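You operate a simulated robot arm through the tools that you are given. There is no shell and no other tool.

The job below is to be done with a simulated robot arm. You get a single attempt, and the scene is never put back.

Task
Wipe the smudge off the laptop lid, open it and switch it on.
Fine: use the cleaning pad and put it back. What is to be rubbed or washed off counts as gone when no trace of it is left.

It is judged by the outcome, as a careful person would: the job done as asked, and still so three seconds after it is handed in. It fails if anything else is knocked over, pushed out of place, dropped, spilled or broken. A push-on lid holds only when it is set on centred and level and pressed home; a screw cap is set on level and turned clockwise until tight.

Robot
A 7-joint arm with a two-finger parallel gripper, fixed in place. Base frame: the origin is on the floor under the middle of its stand, x ahead of it, y to its left, z up; the work surface is at about z = 740. Lengths are in mm, angles in rad, forces in N, time in s.
It reaches about 1247 mm from its shoulder. Its first joint turns from -2.304 to 2.304 rad. Payload 3.91 kg.
The tool frame sits at the grasp point between the pads (the TCP): z along the fingers, y along the line on which they close. The tips reach 30 mm beyond it. The gripper opens to 110 mm. The fingers are 20 mm wide and 10 mm thick; the gripper's body (48 by 112 mm) begins 55 mm behind the TCP.
Orientation is that of the tool frame in the base frame, as [roll, pitch, yaw] about the fixed x, y, z axes, in that order (R = Rz(yaw) Ry(pitch) Rx(roll)). With the fingers straight down and closing along the base's y, the tool's x points along the base's -x, its y along +y and its z along -z.

Tools
- The arm moves only by the tool arm_command. Its argument "moves" is a list of rows, each a list of 7 numbers: the shift along the tool's x, y, z in mm, then the turn, a rotation vector about the tool's x, y, z in rad, then the gripper command, from -1 (shut) to 1 (fully open), values between in proportion. In form: [[dx, dy, dz, ax, ay, az, fingers], ...]. A call has 1 to 20 rows; each row is the pose to reach, as a shift and turn from the pose commanded when the call began, along the tool's axes at that moment. Each row takes 0.2 s and may step no farther than 50 mm and 0.15 rad from the row before; otherwise, or with a gripper value out of range, the whole call is refused. A pose out of reach is approached as far as the arm can. The call stops where the force on the tool passes 40 N (or 10 N more than at its start, if that is more) or the arm is blocked; 0.2 s more then pass. The fingers move at their own pace (about 108 mm/s each) and stop on an object; they squeeze with about 29 N. The grip force told is the motor's: it shows also when the fingers shut on nothing. Time passes only in rows, and 0.2 s behind the last, so rows that repeat a pose let the fingers close. The reply holds the time, the measured pose of the TCP, the force on the tool along the base axes, the opening and the grip force, in the units named above and with some noise, with the torque about the TCP (base axes, N m) and any sound that the robot's microphone picked up, and new pictures: "show" is both (left out), scene, wrist or none.
- Cameras (640 x 400 px; columns grow to the right, rows downward): "scene" is fixed at [48.4, 498.5, 1519.5]; the picture's right is [0.04, -1.00, 0.00], its down [-0.84, -0.03, -0.54] and it looks along [0.54, 0.02, -0.84] (base axes); focal length 219 px, centre (320, 200). "wrist" rides on the gripper at [72, 17, -103] in the tool frame; the picture's right is [-0.23, 0.97, 0.00], its down [-0.76, -0.18, -0.62] and it looks along [-0.61, -0.14, 0.78] (tool axes); focal length 222 px, centre (320, 200).
- pixel_to_xyz(camera, pixels): there is no depth. For up to 12 entries [column, row, z] of the newest picture of that camera ("zoom" is the newest enlarged one), the place [x, y] in the base frame at which the ray of that pixel passes the height z, good to about 2 mm. No time passes.
- zoom(camera, box): a new picture of the part [left, top, right, bottom] of that camera's present view, enlarged. No time passes.
- sign_off(): hands the job in; it is judged then, once.

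Open the gripper and draw the arm clear of the work before you hand the job in, unless the task says otherwise.

The tools are called after "Emit:" by a JSON object that holds its "api" and its "payload". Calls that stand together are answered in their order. arm_command: Moves the arm, as the interface text tells. Its arguments: {"type":"object","properties":{"moves":{"type":"array"},"show":{"type":"string","enum":["both","scene","wrist","none"]}},"required":["moves"]} The other tools are called the same way: pixel_to_xyz (camera, pixels) gives the place at which the rays of pixels pass given heights; zoom (camera, box) takes an enlarged picture of a part of a camera's view; sign_off () hands the job in.

At the start:

```text
clock: 0.0
position: [525.2, 521.7, 1222.2]
ee_rot: [-3.141, -0.002, 3.141]
force: [-0.1, 0.3, 0.2]
wrist_torque: [0.01, -0.01, 0.0]
gripper_width: 110.0
grasp_force: 0.1
```

scene: 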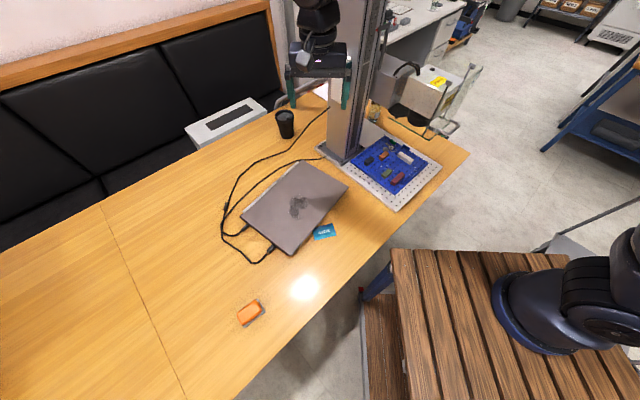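
wrist: 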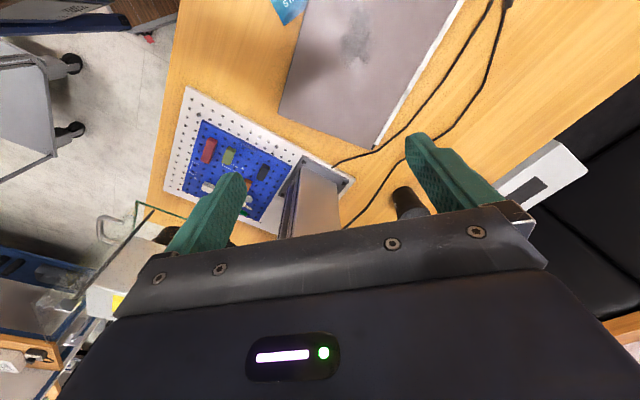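

The scene shows a closed laptop around (295,205) with a dark smudge near (300,207), and an orange pad near (250,313). I'll zoom on both to see details.

Emit:
{"api": "zoom", "payload": {"camera": "scene", "box": [220, 140, 380, 260]}}

Emit:
{"api": "zoom", "payload": {"camera": "scene", "box": [210, 280, 290, 340]}}

Emit:
{"api": "zoom", "payload": {"camera": "wrist", "box": [240, 0, 520, 175]}}

Emit:
{"api": "pixel_to_xyz", "payload": {"camera": "scene", "pixels": [[302, 160, 760], [348, 187, 760], [291, 254, 760], [241, 218, 760], [300, 207, 760], [250, 313, 750], [324, 231, 740], [285, 124, 790]]}}

```text
3.33 times, centred on (300, 200) of scene
```

zoom: 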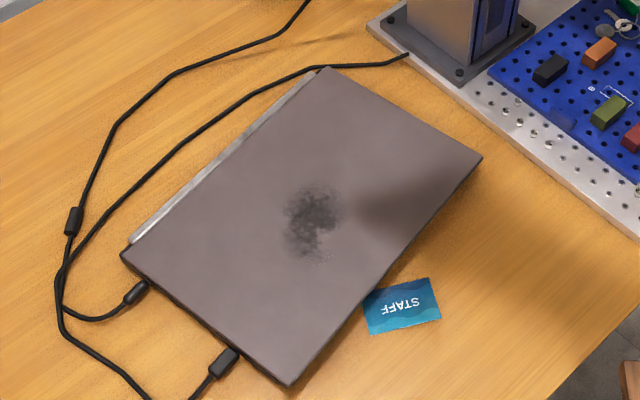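

```text
6.67 times, centred on (250, 310) of scene
```

zoom: 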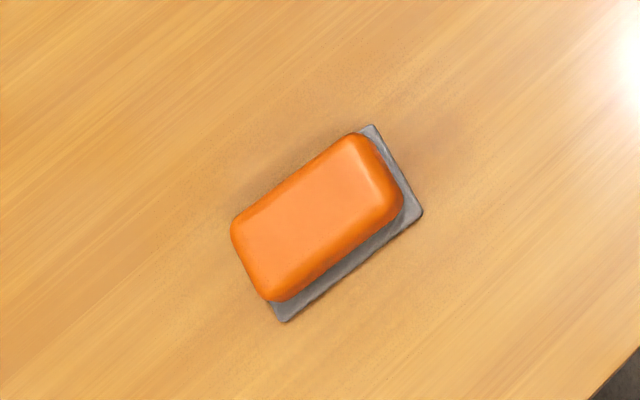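

```text
2.29 times, centred on (380, 88) of wrist
```

zoom: 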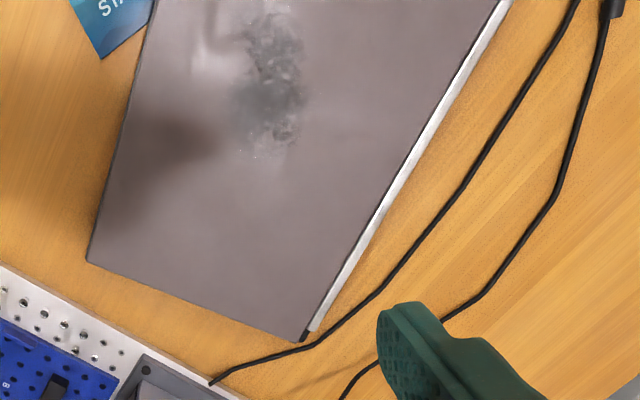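

```text
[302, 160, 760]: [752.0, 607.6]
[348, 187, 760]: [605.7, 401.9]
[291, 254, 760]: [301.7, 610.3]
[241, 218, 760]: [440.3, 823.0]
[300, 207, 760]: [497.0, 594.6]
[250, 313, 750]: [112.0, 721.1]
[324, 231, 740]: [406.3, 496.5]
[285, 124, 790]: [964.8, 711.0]
```

I'll zoom the pad again and measure its corners and those of its handle at plausible heights.

Emit:
{"api": "zoom", "payload": {"camera": "scene", "box": [210, 280, 290, 340]}}

Emit:
{"api": "pixel_to_xyz", "payload": {"camera": "zoom", "pixels": [[372, 125, 745], [422, 213, 745], [282, 322, 745], [358, 133, 770], [403, 210, 770], [275, 300, 770], [232, 225, 770], [318, 215, 775]]}}

```text
6.67 times, centred on (250, 310) of scene
```

zoom: 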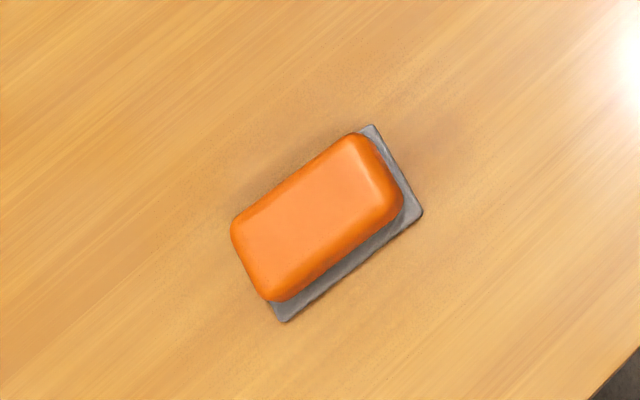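

```text
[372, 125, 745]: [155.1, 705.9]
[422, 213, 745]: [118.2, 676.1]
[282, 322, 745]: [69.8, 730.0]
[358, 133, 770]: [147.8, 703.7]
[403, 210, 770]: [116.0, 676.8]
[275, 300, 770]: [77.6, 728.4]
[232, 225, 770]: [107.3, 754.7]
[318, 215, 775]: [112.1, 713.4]
```

The pad is about 48 x 72 mm centred at (112,718), its short axis at ~40°. I'll move toward a viewing pose for it while yawing the gripper by +130°, staying high.

Emit:
{"api": "arm_command", "payload": {"moves": [[20.6, 3.1, 14, 0, 0, -0.142, 1], [41.2, 6.2, 28, 0, 0, -0.284, 1], [61.9, 9.2, 42, 0, 0, -0.425, 1], [82.5, 12.3, 55, 0, 0, -0.567, 1], [103, 15.4, 69, 0, 0, -0.709, 1], [124, 18.4, 83, 0, 0, -0.851, 1], [144, 21.4, 97, 0, 0, -0.993, 1], [165, 24.5, 111, 0, 0, -1.134, 1], [186, 27.6, 125, 0, 0, -1.276, 1], [206, 30.6, 139, 0, 0, -1.418, 1], [227, 33.7, 153, 0, 0, -1.56, 1], [248, 36.8, 167, 0, 0, -1.702, 1], [268, 39.8, 180, 0, 0, -1.844, 1], [289, 42.9, 194, 0, 0, -1.985, 1], [309, 46, 208, 0, 0, -2.127, 1], [330, 49, 222, 0, 0, -2.269, 1]]}}

```text
clock: 3.4
position: [195.6, 571.5, 997.6]
ee_rot: [-3.141, 0.0, -0.871]
force: [0.6, 0.7, 0.3]
wrist_torque: [0.05, 0.01, -0.02]
gripper_width: 110.1
grasp_force: 0.0
```

scene: 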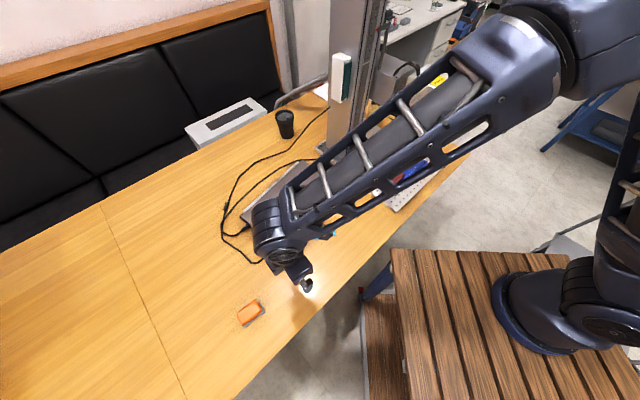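
wrist: 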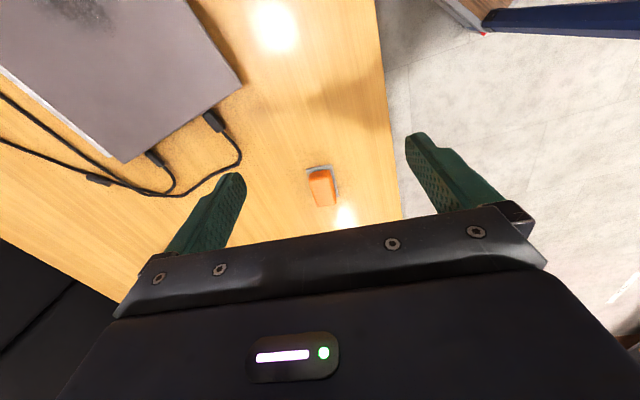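

The wrist view shows the pad at (322,186), aligned with the closing axis roughly. I zoom in to measure its corners and the tilt of the handle.

Emit:
{"api": "zoom", "payload": {"camera": "wrist", "box": [272, 156, 368, 216]}}

Emit:
{"api": "pixel_to_xyz", "payload": {"camera": "wrist", "pixels": [[306, 167, 745], [336, 166, 745], [340, 190, 745], [310, 177, 775], [332, 176, 775], [317, 206, 775], [337, 205, 775]]}}

```text
6.67 times, centred on (320, 186) of wrist
```

zoom: 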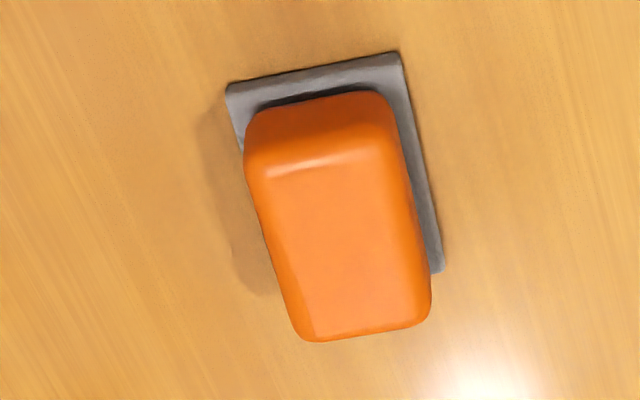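

```text
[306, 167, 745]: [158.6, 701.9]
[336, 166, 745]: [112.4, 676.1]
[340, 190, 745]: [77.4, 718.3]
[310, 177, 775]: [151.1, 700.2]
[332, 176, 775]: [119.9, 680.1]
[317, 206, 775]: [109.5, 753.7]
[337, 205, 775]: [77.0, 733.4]
```

I'll get precise base coordinates for pad and handle corners from this zoom.

Emit:
{"api": "pixel_to_xyz", "payload": {"camera": "zoom", "pixels": [[227, 88, 746], [400, 55, 746], [443, 270, 746], [300, 340, 770], [430, 320, 770], [250, 180, 770], [400, 160, 770], [247, 130, 750], [390, 98, 750]]}}

```text
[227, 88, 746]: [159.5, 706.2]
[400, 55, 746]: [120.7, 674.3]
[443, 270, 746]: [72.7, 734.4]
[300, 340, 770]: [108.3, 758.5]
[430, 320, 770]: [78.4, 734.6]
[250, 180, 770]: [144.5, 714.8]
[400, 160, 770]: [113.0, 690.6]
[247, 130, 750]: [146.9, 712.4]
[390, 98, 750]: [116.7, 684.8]
```

The pad's centre is about (114,719) and its long axis at ~129°. I move above it to z≈850 with a 1° yaw correction to check the alignment.

Emit:
{"api": "arm_command", "payload": {"moves": [[-33, -6.5, 20, 0, 0, 0.005, 1], [-66, -13, 45, 0, 0, 0.01, 1], [-99, -19.5, 75, 0, 0, 0.017, 1], [-132, -26, 110, 0, 0, 0.017, 1], [-165.4, -32.6, 140, 0, 0, 0.017, 1], [-165.4, -32.6, 148, 0, 0, 0.017, 1]]}}

```text
clock: 4.8
position: [114.7, 718.7, 852.4]
ee_rot: [-3.141, -0.002, -0.89]
force: [-0.5, -0.1, 0.7]
wrist_torque: [0.0, 0.0, -0.01]
gripper_width: 110.4
grasp_force: 0.1
```

scene: 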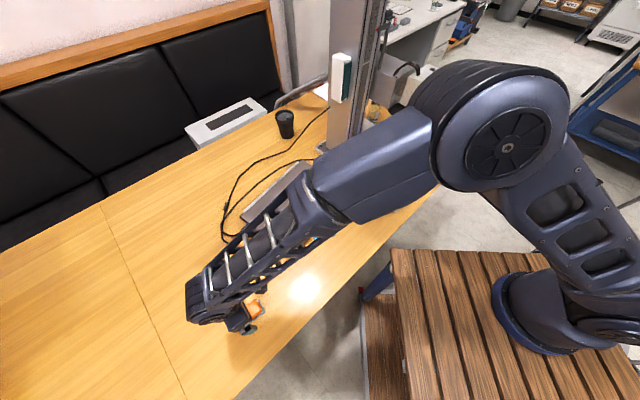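
wrist: 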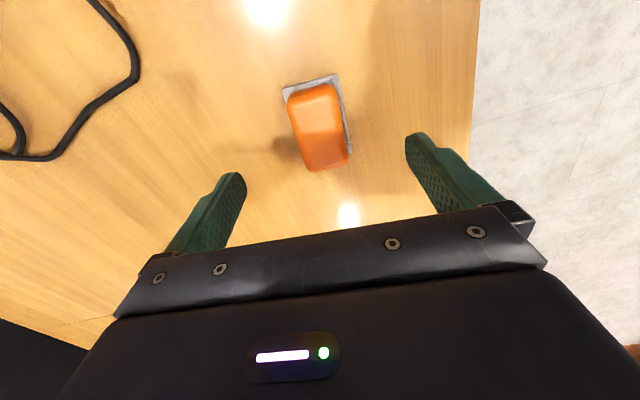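

The pad sits at (318,125) between the fingers in the wrist view; I zoom to refine centre, heights and yaw.

Emit:
{"api": "zoom", "payload": {"camera": "wrist", "box": [256, 60, 384, 180]}}

Emit:
{"api": "pixel_to_xyz", "payload": {"camera": "wrist", "pixels": [[283, 87, 745], [337, 75, 745], [351, 152, 745], [287, 94, 750], [334, 84, 750], [308, 171, 770], [348, 163, 770], [294, 105, 775], [336, 96, 775]]}}

```text
3.33 times, centred on (320, 120) of wrist
```

zoom: 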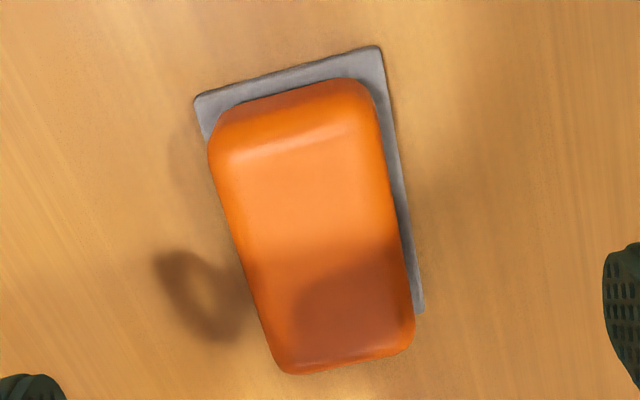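

```text
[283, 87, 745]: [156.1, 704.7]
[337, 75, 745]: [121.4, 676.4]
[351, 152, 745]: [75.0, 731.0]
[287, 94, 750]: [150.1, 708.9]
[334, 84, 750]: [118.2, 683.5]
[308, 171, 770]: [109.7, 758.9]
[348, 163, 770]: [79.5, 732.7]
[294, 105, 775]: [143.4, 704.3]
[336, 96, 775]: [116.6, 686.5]
```

Centre refined to (115,718), well under the TCP. I descend so the tips stop just above the felt (TCP z≈780), before closing.

Emit:
{"api": "arm_command", "payload": {"moves": [[0, 0, 30, 0, 0, 0, 1], [0, 0, 55, 0, 0, 0, 1], [0, 0, 72, 0, 0, 0, 1]]}}

```text
clock: 5.6
position: [116.5, 718.7, 780.5]
ee_rot: [-3.141, 0.0, -0.89]
force: [-1.1, 0.2, -0.4]
wrist_torque: [-0.01, 0.0, 0.01]
gripper_width: 110.1
grasp_force: 0.1
```

scene: 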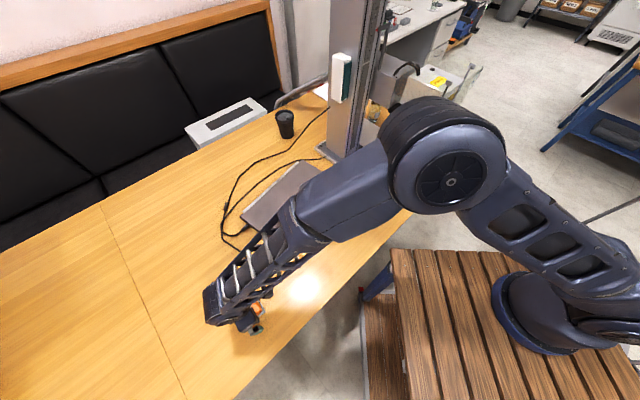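
wrist: 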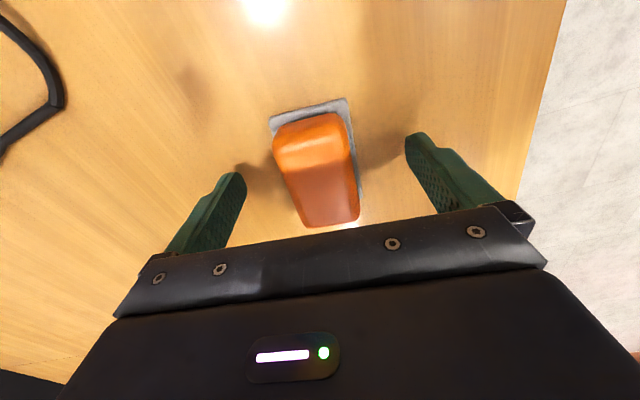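

The pad is centred between the tips (expected midpoint ≈(320,163)). I close the gripper on the handle.

Emit:
{"api": "arm_command", "payload": {"moves": [[0, 0, 0, 0, 0, 0, 0], [0, 0, 0, 0, 0, 0, -0.5], [0, 0, 0, 0, 0, 0, -1], [0, 0, 0, 0, 0, 0, -1], [0, 0, 0, 0, 0, 0, -1]]}}

```text
clock: 6.8
position: [115.0, 717.2, 779.8]
ee_rot: [3.141, -0.001, -0.889]
force: [-0.1, -0.7, -0.1]
wrist_torque: [-0.03, 0.03, 0.0]
gripper_width: 41.4
grasp_force: 28.8
```

scene: 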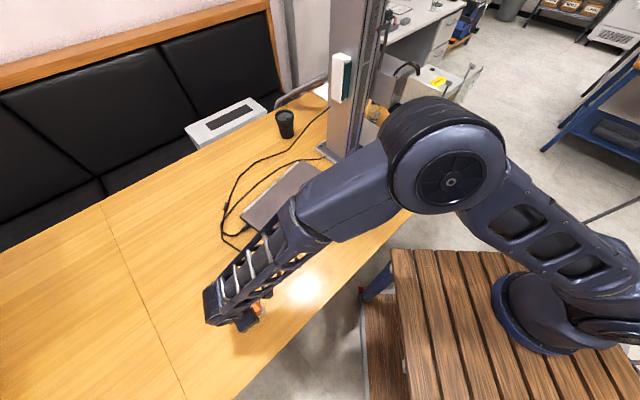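
wrist: 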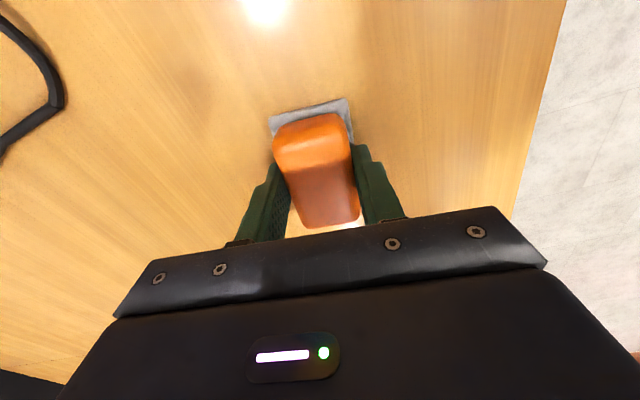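

Grip holds at 41.4 mm with 28.8 N. I lift and carry the pad to a viewing position in front of the laptop at z≈950, turning the gripper to align with the laptop's depth axis.

Emit:
{"api": "arm_command", "payload": {"moves": [[0, 0, -20, 0, 0, 0, -1], [0, 0, -50, 0, 0, 0, -1], [0, 0, -90, 0, 0, 0, -1], [0, 0, -130, 0, 0, 0, -1], [38, -6, -150, 0, 0, 0.129, -1], [76, -12, -170, 0, 0, 0.258, -1], [114, -18, -170, 0, 0, 0.387, -1], [152, -24, -170, 0, 0, 0.516, -1], [190, -30, -170, 0, 0, 0.645, -1], [228, -36, -170, 0, 0, 0.774, -1], [266, -42, -170, 0, 0, 0.903, -1], [304, -48, -170, 0, 0, 1.032, -1], [342, -54, -170, 0, 0, 1.161, -1], [379, -59.3, -170, 0, 0, 1.29, -1]]}}

```text
clock: 9.8
position: [399.0, 461.6, 950.2]
ee_rot: [3.141, -0.001, -2.179]
force: [-0.8, 0.1, -0.5]
wrist_torque: [-0.02, -0.03, -0.03]
gripper_width: 41.4
grasp_force: 28.8
```

scene: 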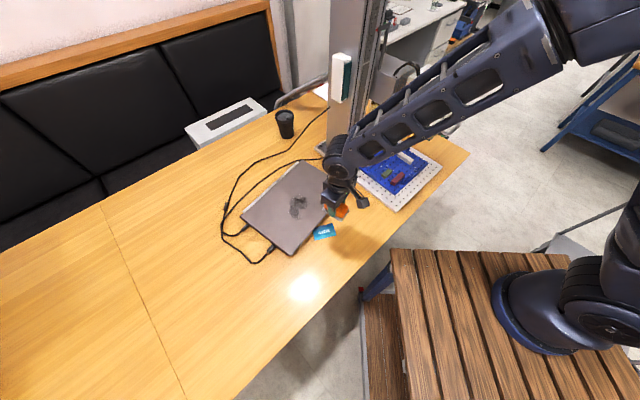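
wrist: 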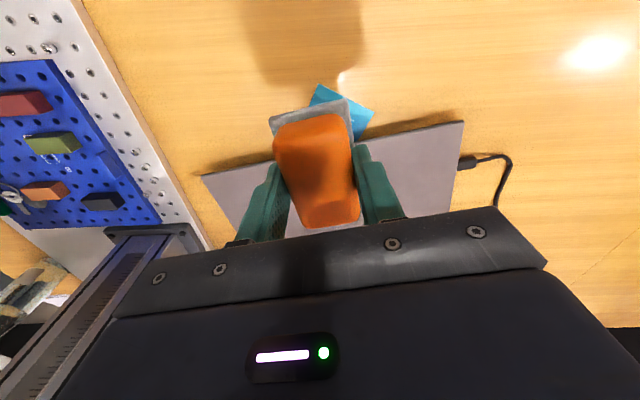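

The held pad blocks the wrist view of the smudge, but the scene camera sees it at ~(299,205). I zoom the scene to measure the smudge and lid corners, and triangulate lid height with the wrist view's front corners.

Emit:
{"api": "zoom", "payload": {"camera": "wrist", "box": [180, 80, 520, 260]}}

Emit:
{"api": "pixel_to_xyz", "payload": {"camera": "wrist", "pixels": [[203, 176, 755], [203, 176, 765], [463, 122, 755], [463, 122, 765]]}}

Emit:
{"api": "zoom", "payload": {"camera": "scene", "box": [224, 150, 352, 262]}}

```text
1.88 times, centred on (350, 170) of wrist
```

zoom: 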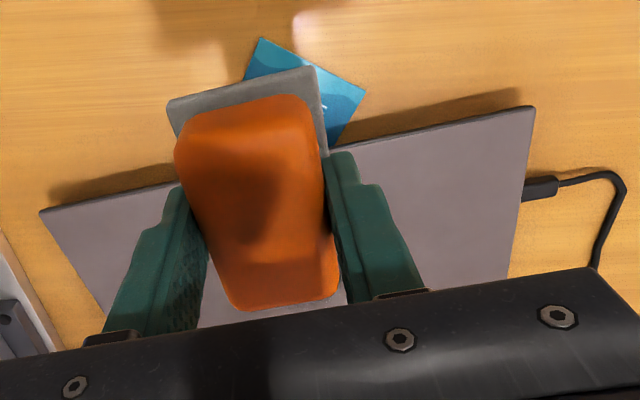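

```text
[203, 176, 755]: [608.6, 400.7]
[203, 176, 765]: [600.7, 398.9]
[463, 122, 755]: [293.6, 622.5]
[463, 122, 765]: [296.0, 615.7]
```

```text
3.57 times, centred on (288, 206) of scene
```

zoom: 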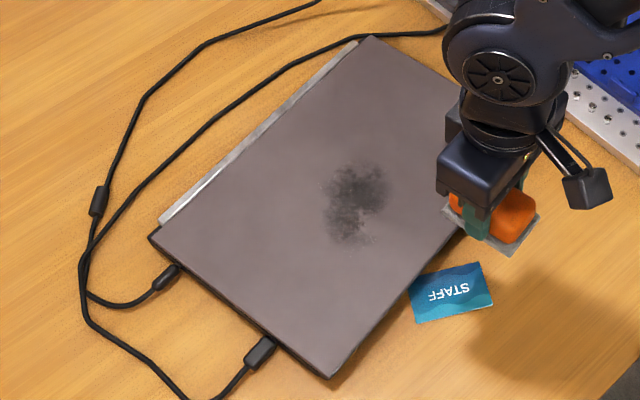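

I measure the front-left corner and the smudge outline from this scene zoom at several heights to pin the lid height.

Emit:
{"api": "pixel_to_xyz", "payload": {"camera": "zoom", "pixels": [[328, 378, 750], [328, 378, 755], [328, 378, 760], [328, 378, 765], [370, 38, 760], [158, 228, 760], [350, 160, 760], [322, 210, 760], [350, 250, 760], [395, 190, 760], [355, 205, 760], [370, 245, 760]]}}

```text
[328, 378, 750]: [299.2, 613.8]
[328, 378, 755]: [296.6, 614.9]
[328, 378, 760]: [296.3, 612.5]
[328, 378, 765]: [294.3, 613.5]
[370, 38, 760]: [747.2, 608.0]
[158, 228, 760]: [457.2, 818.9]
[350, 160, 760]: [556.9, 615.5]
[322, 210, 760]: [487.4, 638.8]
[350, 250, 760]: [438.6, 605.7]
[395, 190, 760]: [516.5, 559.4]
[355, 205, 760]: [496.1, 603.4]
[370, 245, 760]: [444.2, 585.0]
```

The smudge spans roughly x 438–557, y 559–639 (centre ≈(497,600)); lid top ≈765. I move the pad over its left strip, hovering at TCP z≈825 (pad underside ≈785).

Emit:
{"api": "arm_command", "payload": {"moves": [[-34, 9.6, 10, 0, 0, 0, -1], [-68, 19.2, 30, 0, 0, 0, -1], [-102, 28.8, 55, 0, 0, 0, -1], [-136, 38.4, 85, 0, 0, 0, -1], [-169.5, 48.2, 110, 0, 0, 0, -1], [-169.5, 48.2, 125, 0, 0, 0, -1]]}}

```text
clock: 11.2
position: [454.8, 628.7, 825.5]
ee_rot: [-3.141, 0.0, -2.181]
force: [-0.4, 0.8, -0.6]
wrist_torque: [0.0, 0.03, -0.02]
gripper_width: 41.1
grasp_force: 28.4
```

scene: 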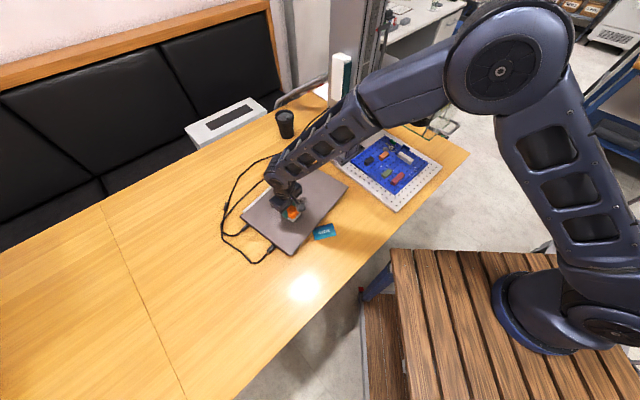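
wrist: 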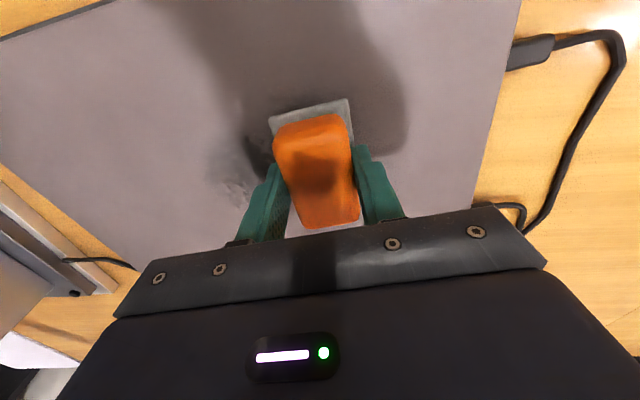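

The pad hovers over the lid's left-of-smudge strip. I lower slowly to find contact, expecting it near TCP z 800–808.

Emit:
{"api": "arm_command", "payload": {"moves": [[0, 0, 6, 0, 0, 0, -1], [0, 0, 12, 0, 0, 0, -1], [0, 0, 15, 0, 0, 0, -1], [0, 0, 17, 0, 0, 0, -1]], "show": "none"}}

```text
clock: 12.2
position: [455.7, 628.4, 810.2]
ee_rot: [-3.14, 0.003, -2.18]
force: [-4.1, -4.0, 36.9]
wrist_torque: [-0.09, 0.06, 0.04]
gripper_width: 41.5
grasp_force: 28.7
```

Contact at TCP z≈810 gives 37 N, too much; I back off in small steps to settle at a moderate wiping force.

Emit:
{"api": "arm_command", "payload": {"moves": [[0, 0, -1.2, 0, 0, 0, -1]], "show": "none"}}

```text
clock: 12.6
position: [456.4, 628.7, 810.5]
ee_rot: [-3.141, 0.004, -2.18]
force: [-3.4, -0.5, 40.1]
wrist_torque: [0.13, -0.04, 0.0]
gripper_width: 41.5
grasp_force: 29.7
```

Force still 40 N; I raise a bit more.

Emit:
{"api": "arm_command", "payload": {"moves": [[0, 0, -2, 0, 0, 0, -1], [0, 0, -2, 0, 0, 0, -1]], "show": "none"}}

```text
clock: 13.2
position: [456.0, 627.2, 810.7]
ee_rot: [-3.141, -0.001, -2.18]
force: [-1.6, 9.0, 20.3]
wrist_torque: [0.64, -0.2, 0.1]
gripper_width: 41.2
grasp_force: 28.5
```

20 N now. I raise 0.8 mm more and do a first trial stroke along the depth axis (±30 mm), watching forces.

Emit:
{"api": "arm_command", "payload": {"moves": [[0, 0, -0.8, 0, 0, 0, -1], [-10, 0, -0.8, 0, 0, 0, -1], [-20, 0, -0.8, 0, 0, 0, -1], [-32, 0, -0.8, 0, 0, 0, -1], [-20, 0, -0.8, 0, 0, 0, -1], [-8, 0, -0.8, 0, 0, 0, -1], [4, 0, -0.8, 0, 0, 0, -1], [16, 0, -0.8, 0, 0, 0, -1], [30, 0, -0.8, 0, 0, 0, -1]]}}

```text
clock: 15.2
position: [440.0, 603.2, 812.1]
ee_rot: [3.141, 0.0, -2.181]
force: [0.4, 0.5, -0.3]
wrist_torque: [0.03, 0.01, 0.03]
gripper_width: 41.1
grasp_force: 29.3
```

scene: 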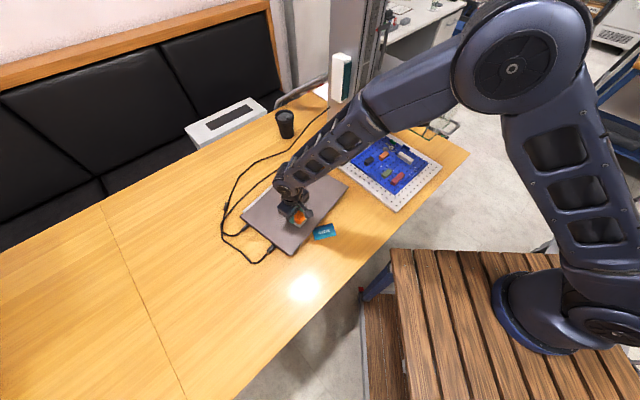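
wrist: 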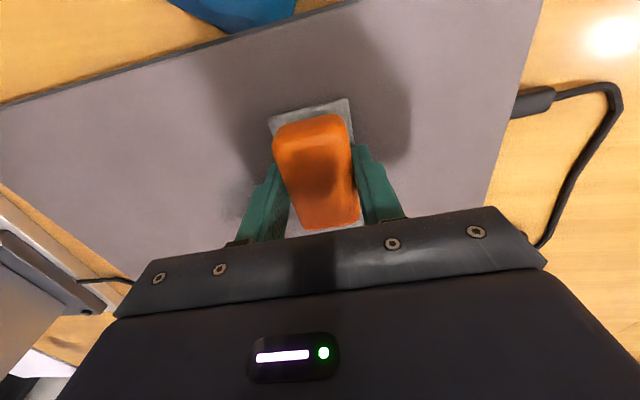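

Force is ~0 here at z=812, so the pad lost contact by a hair. I lower in fine steps to regain a light press at this end.

Emit:
{"api": "arm_command", "payload": {"moves": [[0, 0, 0.7, 0, 0, 0, -1], [0, 0, 1.2, 0, 0, 0, -1]], "show": "none"}}

```text
clock: 15.8
position: [438.7, 604.3, 810.0]
ee_rot: [-3.141, -0.001, -2.181]
force: [0.7, -0.9, 1.9]
wrist_torque: [0.05, 0.0, 0.03]
gripper_width: 41.2
grasp_force: 29.0
```

Emit:
{"api": "arm_command", "payload": {"moves": [[0, 0, 0.5, 0, 0, 0, -1], [0, 0, 0.8, 0, 0, 0, -1]], "show": "none"}}

```text
clock: 16.4
position: [438.1, 602.6, 812.0]
ee_rot: [3.14, 0.001, -2.178]
force: [-2.0, -2.6, 17.0]
wrist_torque: [-0.18, 0.09, 0.01]
gripper_width: 41.4
grasp_force: 28.8
```

At the front end 17 N with a command about 1.2 mm lower than at mid-strip, so the lid slopes slightly toward the front. I stroke back along depth following that slope and check the force at the far end.

Emit:
{"api": "arm_command", "payload": {"moves": [[-10, 0, -0.5, 0, 0, 0, -1], [-20, 0, -0.9, 0, 0, 0, -1], [-30, 0, -1.3, 0, 0, 0, -1], [-40, 0, -1.7, 0, 0, 0, -1], [-50, 0, -2.1, 0, 0, 0, -1], [-60, 0, -2.5, 0, 0, 0, -1]], "show": "none"}}

```text
clock: 17.8
position: [473.8, 652.4, 810.8]
ee_rot: [-3.141, 0.0, -2.179]
force: [0.4, -0.3, -0.1]
wrist_torque: [0.01, 0.03, 0.01]
gripper_width: 41.4
grasp_force: 29.0
```

No contact at the far end, so the slope guess was too large. I lower in small steps here to find the contact height.

Emit:
{"api": "arm_command", "payload": {"moves": [[0, 0, 0.5, 0, 0, 0, -1], [0, 0, 1.0, 0, 0, 0, -1]], "show": "none"}}

```text
clock: 18.4
position: [473.5, 652.6, 811.7]
ee_rot: [3.141, 0.001, -2.181]
force: [0.3, 0.6, 0.5]
wrist_torque: [0.02, -0.05, -0.03]
gripper_width: 41.3
grasp_force: 29.0
```

Still no contact (0.5 N); I lower another millimetre in fine steps.

Emit:
{"api": "arm_command", "payload": {"moves": [[0, 0, 0.5, 0, 0, 0, -1], [0, 0, 1.0, 0, 0, 0, -1]], "show": "none"}}

```text
clock: 19.0
position: [473.9, 653.3, 811.5]
ee_rot: [-3.141, 0.001, -2.179]
force: [-0.2, -0.9, 7.6]
wrist_torque: [-0.11, 0.0, 0.0]
gripper_width: 41.6
grasp_force: 28.3
```

7.6 N here at nearly the same commanded height as the front end, so the lid is level. With 0.2 mm more press (~10 N) I begin the raster of overlapping strokes across the smudge.

Emit:
{"api": "arm_command", "payload": {"moves": [[15, 0, 0.2, 0, 0, 0, -1], [30, 0, 0.2, 0, 0, 0, -1], [45, 0, 0.2, 0, 0, 0, -1], [60, 0, 0.2, 0, 0, 0, -1], [60, -15, 0.2, 0, 0, 0, -1], [45, -15, 0.2, 0, 0, 0, -1], [30, -15, 0.2, 0, 0, 0, -1], [15, -15, 0.2, 0, 0, 0, -1], [0, -15, 0.2, 0, 0, 0, -1], [0, -30, 0.2, 0, 0, 0, -1], [15, -30, 0.2, 0, 0, 0, -1], [30, -30, 0.2, 0, 0, 0, -1], [45, -30, 0.2, 0, 0, 0, -1], [60, -30, 0.2, 0, 0, 0, -1], [60, -45, 0.2, 0, 0, 0, -1], [45, -45, 0.2, 0, 0, 0, -1], [30, -45, 0.2, 0, 0, 0, -1], [15, -45, 0.2, 0, 0, 0, -1], [0, -45, 0.2, 0, 0, 0, -1]]}}

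```text
clock: 23.0
position: [511.4, 624.9, 810.4]
ee_rot: [-3.141, 0.003, -2.181]
force: [-3.1, -6.8, 20.0]
wrist_torque: [-0.27, 0.11, -0.02]
gripper_width: 41.1
grasp_force: 29.0
```

scene: 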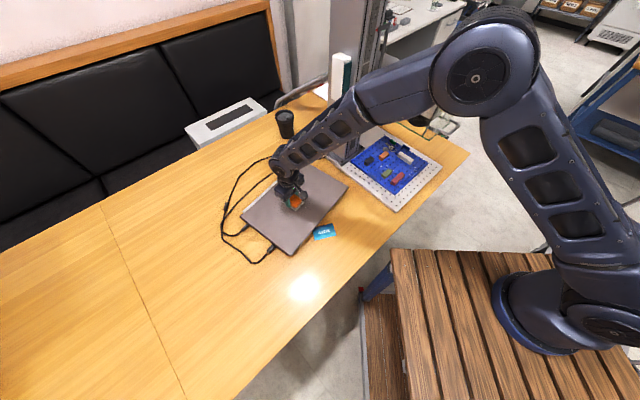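
wrist: 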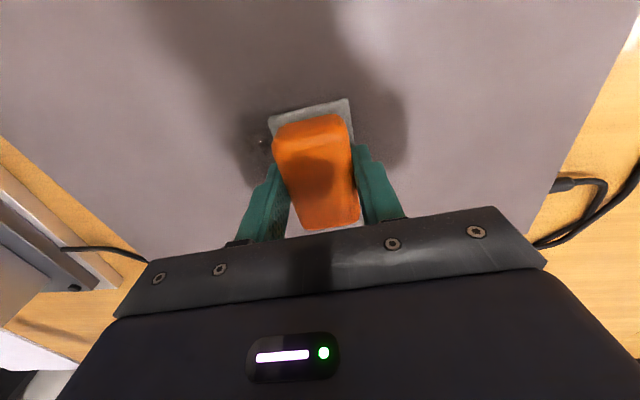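

The smudge under the wiped strips is vanishing; force is 20 N, so I ease off 0.3 mm and continue the raster to the right side of the smudge.

Emit:
{"api": "arm_command", "payload": {"moves": [[15, 0, -0.3, 0, 0, 0, -1], [30, 0, -0.3, 0, 0, 0, -1], [45, 0, -0.3, 0, 0, 0, -1], [60, 0, -0.3, 0, 0, 0, -1], [60, -15, -0.3, 0, 0, 0, -1], [45, -15, -0.3, 0, 0, 0, -1], [30, -15, -0.3, 0, 0, 0, -1], [15, -15, -0.3, 0, 0, 0, -1], [0, -15, -0.3, 0, 0, 0, -1], [0, -30, -0.3, 0, 0, 0, -1], [15, -30, -0.3, 0, 0, 0, -1], [30, -30, -0.3, 0, 0, 0, -1], [45, -30, -0.3, 0, 0, 0, -1], [60, -30, -0.3, 0, 0, 0, -1], [60, -45, -0.3, 0, 0, 0, -1], [45, -45, -0.3, 0, 0, 0, -1], [30, -45, -0.3, 0, 0, 0, -1], [15, -45, -0.3, 0, 0, 0, -1], [0, -45, -0.3, 0, 0, 0, -1]]}}

```text
clock: 27.0
position: [548.0, 601.3, 812.3]
ee_rot: [3.141, -0.001, -2.179]
force: [-1.9, -3.3, 8.0]
wrist_torque: [-0.05, 0.05, -0.03]
gripper_width: 41.4
grasp_force: 29.6
```

scene: 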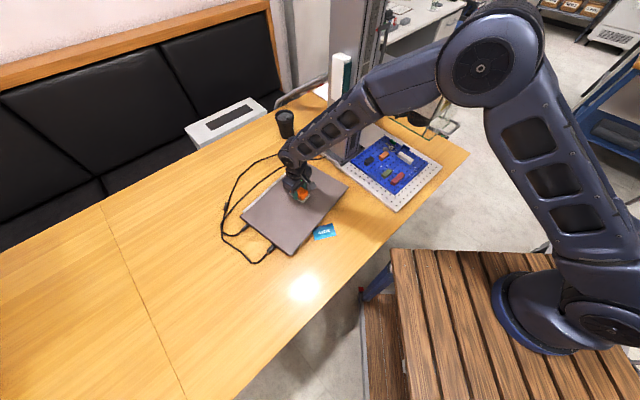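
wrist: 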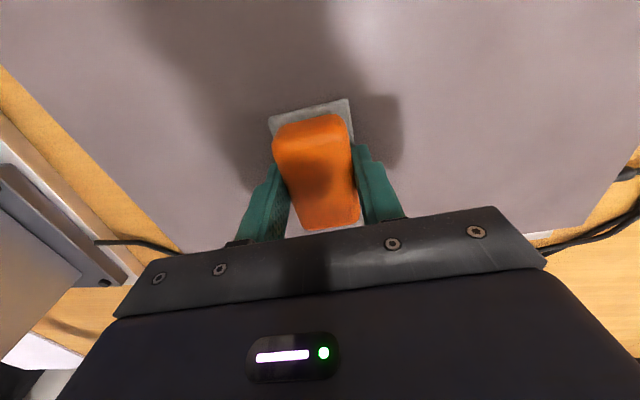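

Lid looks clean around the pad. I lift off and move back to inspect the wiped area with both cameras.

Emit:
{"api": "arm_command", "payload": {"moves": [[0, 0, -20, 0, 0, 0, -1], [10, 3, -60, 0, 0, 0, -1], [40, 8, -95, 0, 0, 0, -1], [80, 16, -120, 0, 0, 0, -1], [120, 24, -140, 0, 0, 0, -1], [160, 32, -140, 0, 0, 0, -1], [200, 40, -140, 0, 0, 0, -1], [245, 40, -140, 0, 0, 0, -1], [245, 40, -140, 0, 0, 0, -1]]}}

Emit:
{"api": "zoom", "payload": {"camera": "scene", "box": [250, 165, 346, 245]}}

```text
clock: 29.0
position: [374.8, 420.8, 949.6]
ee_rot: [-3.141, 0.0, -2.181]
force: [-0.3, 0.4, -1.2]
wrist_torque: [0.0, -0.02, 0.04]
gripper_width: 41.3
grasp_force: 28.5
```

scene: 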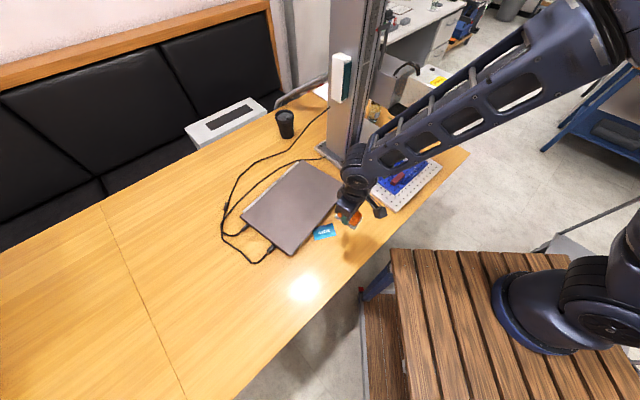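
wrist: 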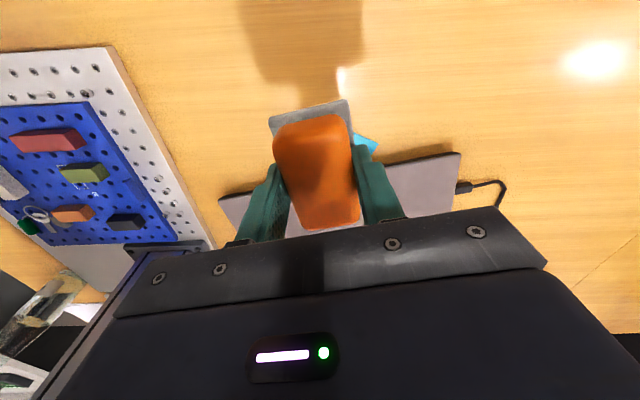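

```text
5.00 times, centred on (298, 205) of scene
```

zoom: 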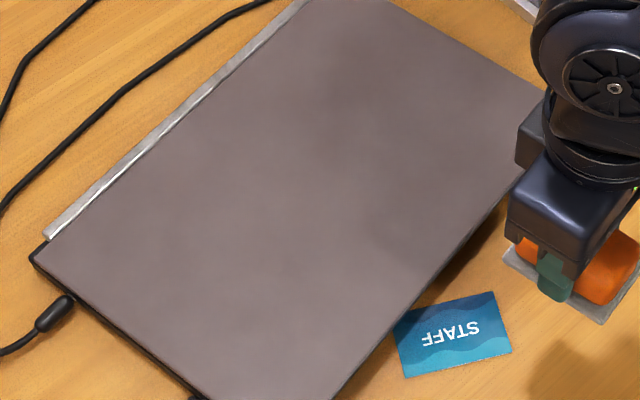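

The smudge seems gone in the scene zoom. I look closer at the exact former spot for any faint residue.

Emit:
{"api": "zoom", "payload": {"camera": "scene", "box": [276, 180, 324, 225]}}

```text
8.89 times, centred on (300, 202) of scene
```

zoom: 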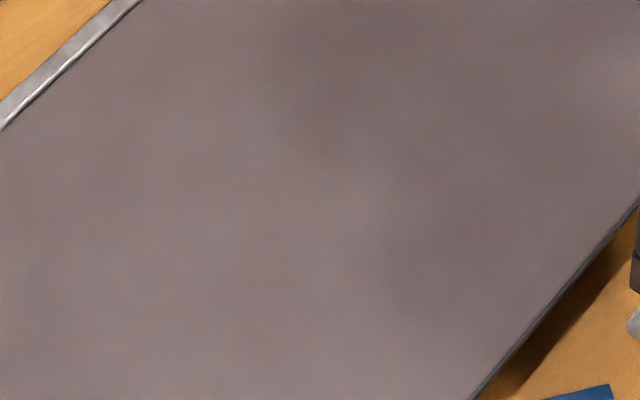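

I verify with the wrist camera too: move so the camera is right above the former smudge (appearing above the pad in the picture).

Emit:
{"api": "arm_command", "payload": {"moves": [[-42, 0, -5, 0, 0, 0, -1], [-84, 0, -10, 0, 0, 0, -1], [-126, 0, -10, 0, 0, 0, -1], [-168, 0, -10, 0, 0, 0, -1], [-210, 0, -10, 0, 0, 0, -1], [-252, 0, -10, 0, 0, 0, -1], [-280, 0, -10, 0, 0, 0, -1], [-290, 0, -10, 0, 0, 0, -1]], "show": "wrist"}}

Emit:
{"api": "zoom", "payload": {"camera": "wrist", "box": [200, 0, 440, 150]}}

```text
clock: 30.8
position: [540.4, 660.8, 961.2]
ee_rot: [3.141, 0.001, -2.181]
force: [0.7, 0.6, 0.2]
wrist_torque: [0.01, 0.02, 0.0]
gripper_width: 41.3
grasp_force: 29.1
```

wrist: 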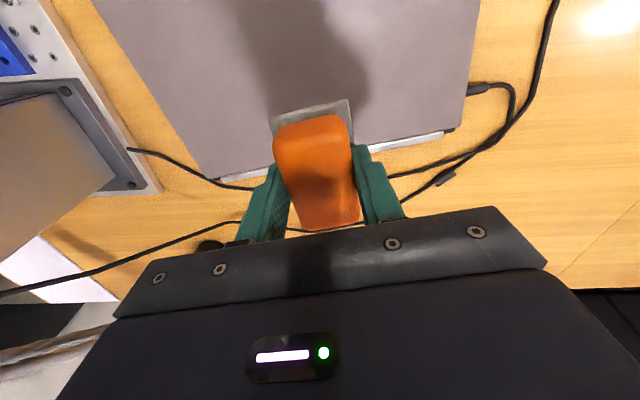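

```text
2.67 times, centred on (320, 75) of wrist
```

zoom: 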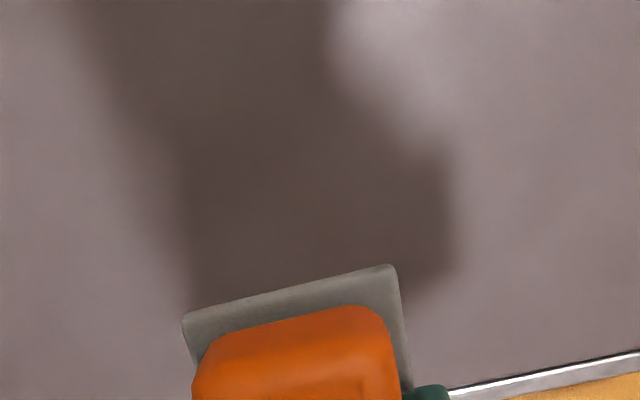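

No trace is left, only the gripper's shadow. Now I carry the pad back above its original place (115,717), turning back to yaw −0.889.

Emit:
{"api": "arm_command", "payload": {"moves": [[19.8, 38.1, 0, 0, 0, -0.129, -1], [39.5, 76.1, 0, 0, 0, -0.258, -1], [59.3, 114.2, 0, 0, 0, -0.388, -1], [79, 152.2, 0, 0, 0, -0.517, -1], [98.8, 190.3, 0, 0, 0, -0.646, -1], [118.6, 228.4, 0, 0, 0, -0.775, -1], [138.3, 266.4, 0, 0, 0, -0.904, -1], [158.1, 304.5, 0, 0, 0, -1.034, -1], [177.8, 342.5, 0, 0, 0, -1.163, -1], [197.6, 380.6, 0, 0, 0, -1.292, -1], [197.6, 380.6, 40, 0, 0, -1.292, -1], [197.6, 380.6, 80, 0, 0, -1.292, -1], [197.6, 380.6, 110, 0, 0, -1.292, -1]]}}

```text
clock: 33.6
position: [116.2, 714.9, 852.4]
ee_rot: [3.141, 0.001, -0.886]
force: [0.7, -0.1, 0.5]
wrist_torque: [0.02, 0.0, -0.02]
gripper_width: 41.2
grasp_force: 29.1
```

scene: 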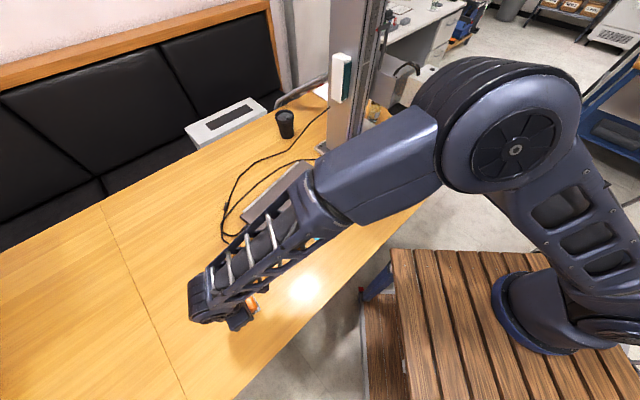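
wrist: 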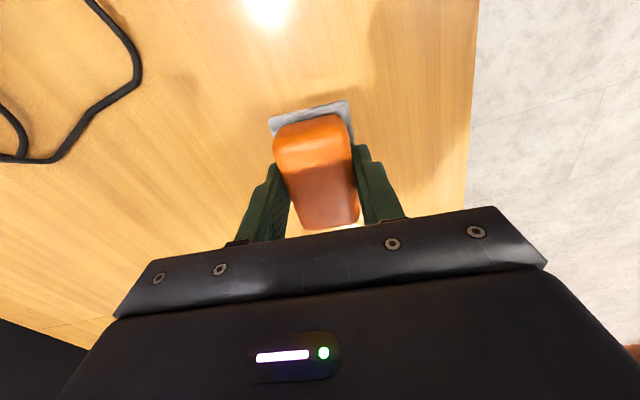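

The view matches that of clock 4.8 at the same pose, so it's over the original spot. I descend to just above the table with a 2 mm trim.

Emit:
{"api": "arm_command", "payload": {"moves": [[-1, -0.3, 30, 0, 0, 0, -1], [-2, -0.7, 55, 0, 0, 0, -1], [-2, -0.7, 68, 0, 0, 0, -1], [-2, -0.7, 70, 0, 0, 0, -1]], "show": "none"}}

```text
clock: 34.6
position: [114.4, 718.1, 781.6]
ee_rot: [-3.141, 0.002, -0.889]
force: [-0.3, 0.9, -1.8]
wrist_torque: [0.03, 0.02, -0.05]
gripper_width: 41.3
grasp_force: 29.0
```

No contact yet at z=781.6; I lower in sub-millimetre steps until the table is felt.

Emit:
{"api": "arm_command", "payload": {"moves": [[0, 0, 0.7, 0, 0, 0, -1], [0, 0, 1.4, 0, 0, 0, -1], [0, 0, 2.0, 0, 0, 0, -1]], "show": "none"}}

```text
clock: 35.4
position: [114.9, 718.7, 780.4]
ee_rot: [-3.141, -0.001, -0.889]
force: [-0.5, 0.5, -1.0]
wrist_torque: [-0.04, -0.02, 0.0]
gripper_width: 41.2
grasp_force: 29.8
```

Still free at z≈780; I go down another millimetre or so.

Emit:
{"api": "arm_command", "payload": {"moves": [[0, 0, 0.6, 0, 0, 0, -1], [0, 0, 1.2, 0, 0, 0, -1]], "show": "none"}}

```text
clock: 36.0
position: [113.9, 719.1, 777.7]
ee_rot: [-3.141, -0.001, -0.887]
force: [3.4, -2.8, 6.4]
wrist_torque: [-0.18, -0.11, 0.02]
gripper_width: 41.4
grasp_force: 28.9
```

Contact at 6 N. I open the gripper, letting the fingers clear the handle, then lift straight up.

Emit:
{"api": "arm_command", "payload": {"moves": [[0, 0, -0.3, 0, 0, 0, 0], [0, 0, -0.3, 0, 0, 0, 0.6], [0, 0, -0.3, 0, 0, 0, 0.6], [0, 0, -0.3, 0, 0, 0, 0.6], [0, 0, -25, 0, 0, 0, 0.6], [0, 0, -65, 0, 0, 0, 0.6], [0, 0, -110, 0, 0, 0, 0.6]]}}

Emit:
{"api": "zoom", "payload": {"camera": "wrist", "box": [256, 60, 384, 180]}}

```text
clock: 37.6
position: [114.9, 720.2, 885.8]
ee_rot: [3.141, 0.0, -0.889]
force: [-0.1, 1.4, -1.2]
wrist_torque: [-0.01, 0.01, -0.02]
gripper_width: 88.0
grasp_force: 0.1
```

scene: 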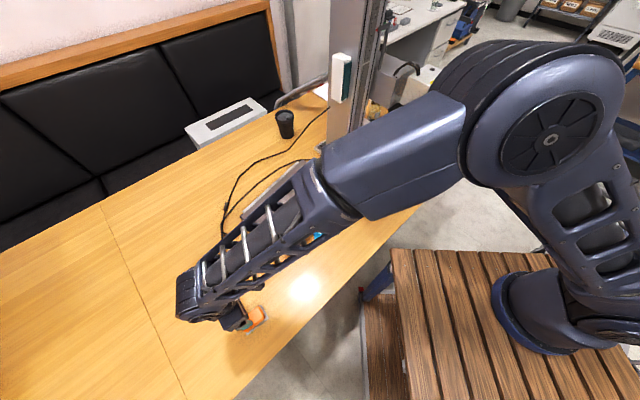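
wrist: 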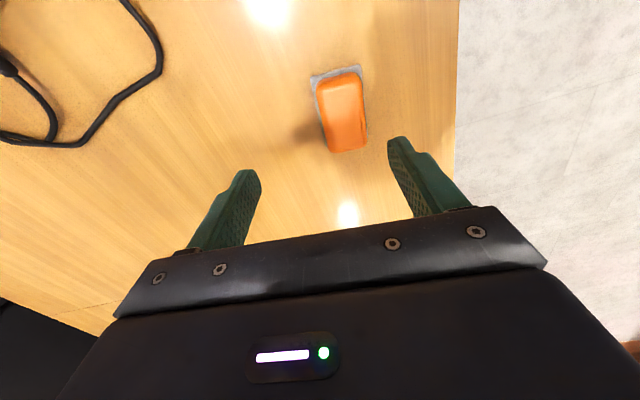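

```text
3.33 times, centred on (320, 120) of wrist
```

zoom: 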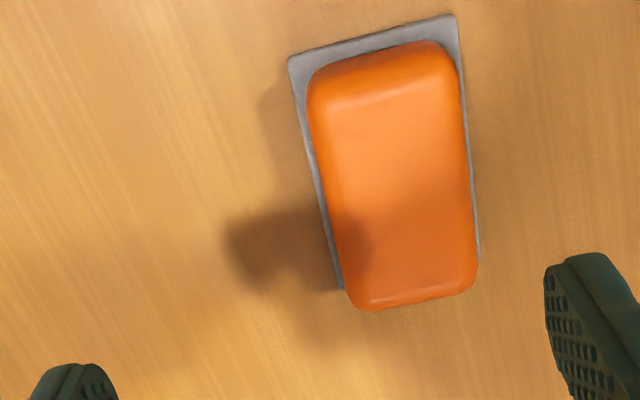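

The pad appears a bit to the right in the image, (341,110). I measure its corners against the original place.

Emit:
{"api": "pixel_to_xyz", "payload": {"camera": "zoom", "pixels": [[288, 60, 745], [455, 15, 745], [480, 258, 745], [340, 290, 745], [355, 305, 770], [475, 285, 770], [395, 170, 770]]}}

```text
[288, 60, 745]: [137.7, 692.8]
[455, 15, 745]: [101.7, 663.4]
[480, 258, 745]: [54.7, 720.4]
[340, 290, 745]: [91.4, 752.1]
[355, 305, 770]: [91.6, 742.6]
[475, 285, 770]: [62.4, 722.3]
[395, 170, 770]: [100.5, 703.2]
```

The pad was dragged ~22 mm toward tool +y when the fingers opened (tips were probably touching the felt flange). I'll re-grip it slightly higher and set it back on its exact spot: first move over its present centre and descend to z≈785.

Emit:
{"api": "arm_command", "payload": {"moves": [[-1, 11, 10, 0, 0, 0, 1], [-2, 22.5, 40, 0, 0, 0, 1], [-2, 22.5, 80, 0, 0, 0, 1], [-2, 22.5, 100, 0, 0, 0, 1]]}}

```text
clock: 38.6
position: [96.2, 706.9, 786.9]
ee_rot: [3.14, 0.0, -0.889]
force: [-0.5, 0.5, -0.4]
wrist_torque: [0.04, -0.01, -0.02]
gripper_width: 110.0
grasp_force: 0.0
```

scene: 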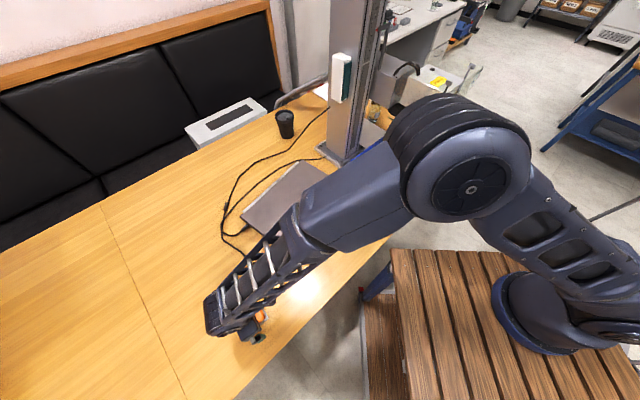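
wrist: 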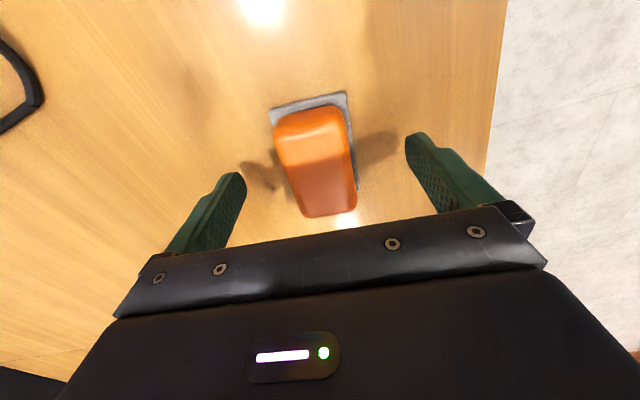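

Pad is centred between the fingers. I close on the handle at z≈785.5.

Emit:
{"api": "arm_command", "payload": {"moves": [[0, 0, 1.5, 0, 0, 0, 0], [0, 0, 1.5, 0, 0, 0, -0.5], [0, 0, 1.5, 0, 0, 0, -1], [0, 0, 1.5, 0, 0, 0, -1], [0, 0, 1.5, 0, 0, 0, -1]]}}

```text
clock: 39.8
position: [95.9, 706.5, 786.7]
ee_rot: [-3.14, 0.0, -0.888]
force: [0.1, 0.5, -0.4]
wrist_torque: [0.01, 0.03, 0.02]
gripper_width: 41.0
grasp_force: 29.1
```

scene: 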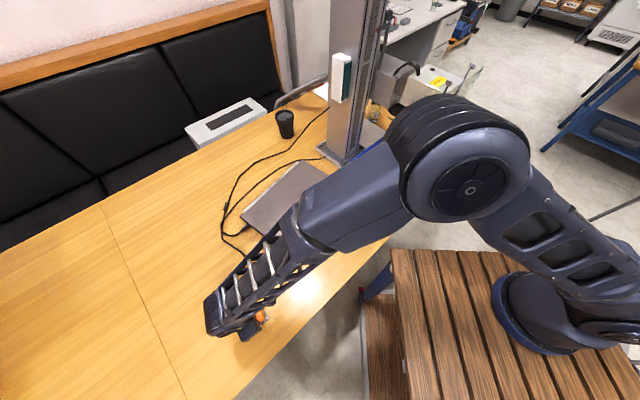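
wrist: 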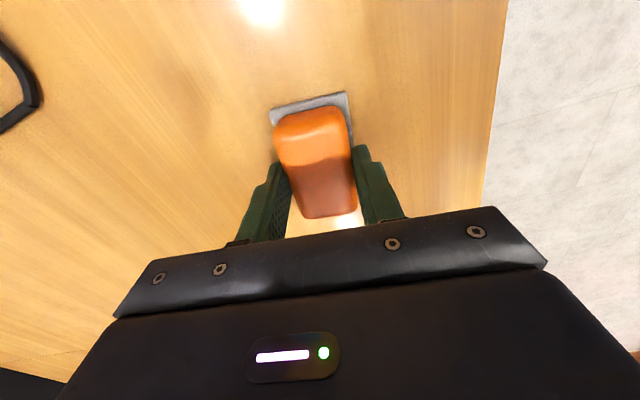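

Gripped at 41 mm. I lift 8 mm, shift it back by (+19,+11) mm to the original spot and lower to just above the table.

Emit:
{"api": "arm_command", "payload": {"moves": [[0, 0, -8, 0, 0, 0, -1], [1.7, -11, -8, 0, 0, 0, -1], [3.4, -22, -8, 0, 0, 0, -1], [3.4, -22, -8, 0, 0, 0, -1], [3.4, -22, -3, 0, 0, 0, -1]], "show": "wrist"}}

Emit:
{"api": "zoom", "payload": {"camera": "wrist", "box": [256, 80, 384, 200]}}

```text
clock: 41.0
position: [115.7, 717.7, 788.5]
ee_rot: [3.14, 0.001, -0.889]
force: [-0.6, 0.2, 0.2]
wrist_torque: [0.0, -0.02, 0.02]
gripper_width: 41.1
grasp_force: 29.0
```

wrist: 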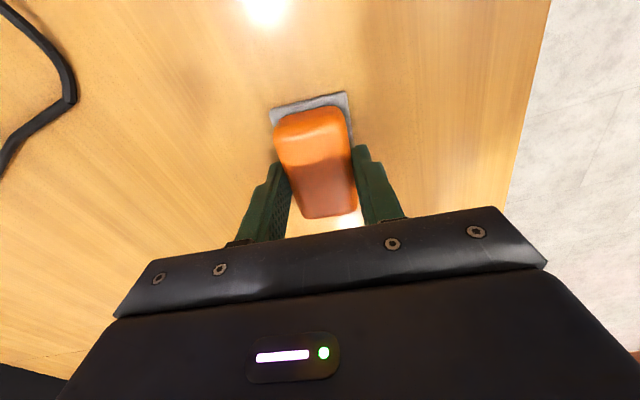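

```text
3.33 times, centred on (320, 140) of wrist
```

zoom: 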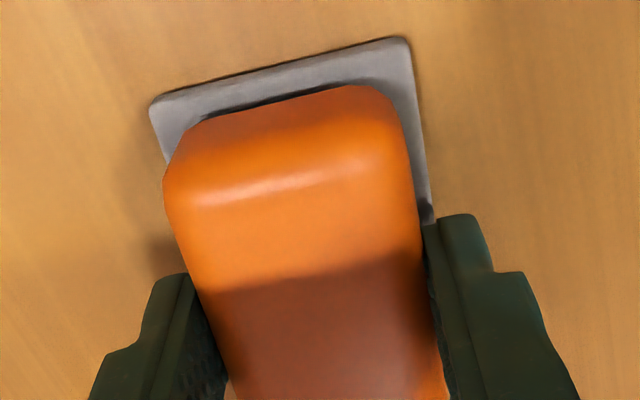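

I lower gently by ~3 mm to feel the table.

Emit:
{"api": "arm_command", "payload": {"moves": [[0, 0, 1, 0, 0, 0, -1], [0, 0, 2, 0, 0, 0, -1], [0, 0, 2.8, 0, 0, 0, -1]], "show": "none"}}

```text
clock: 41.8
position: [115.1, 717.0, 785.5]
ee_rot: [3.141, 0.001, -0.888]
force: [-0.6, -2.1, 2.3]
wrist_torque: [-0.02, -0.01, 0.03]
gripper_width: 40.7
grasp_force: 29.1
```

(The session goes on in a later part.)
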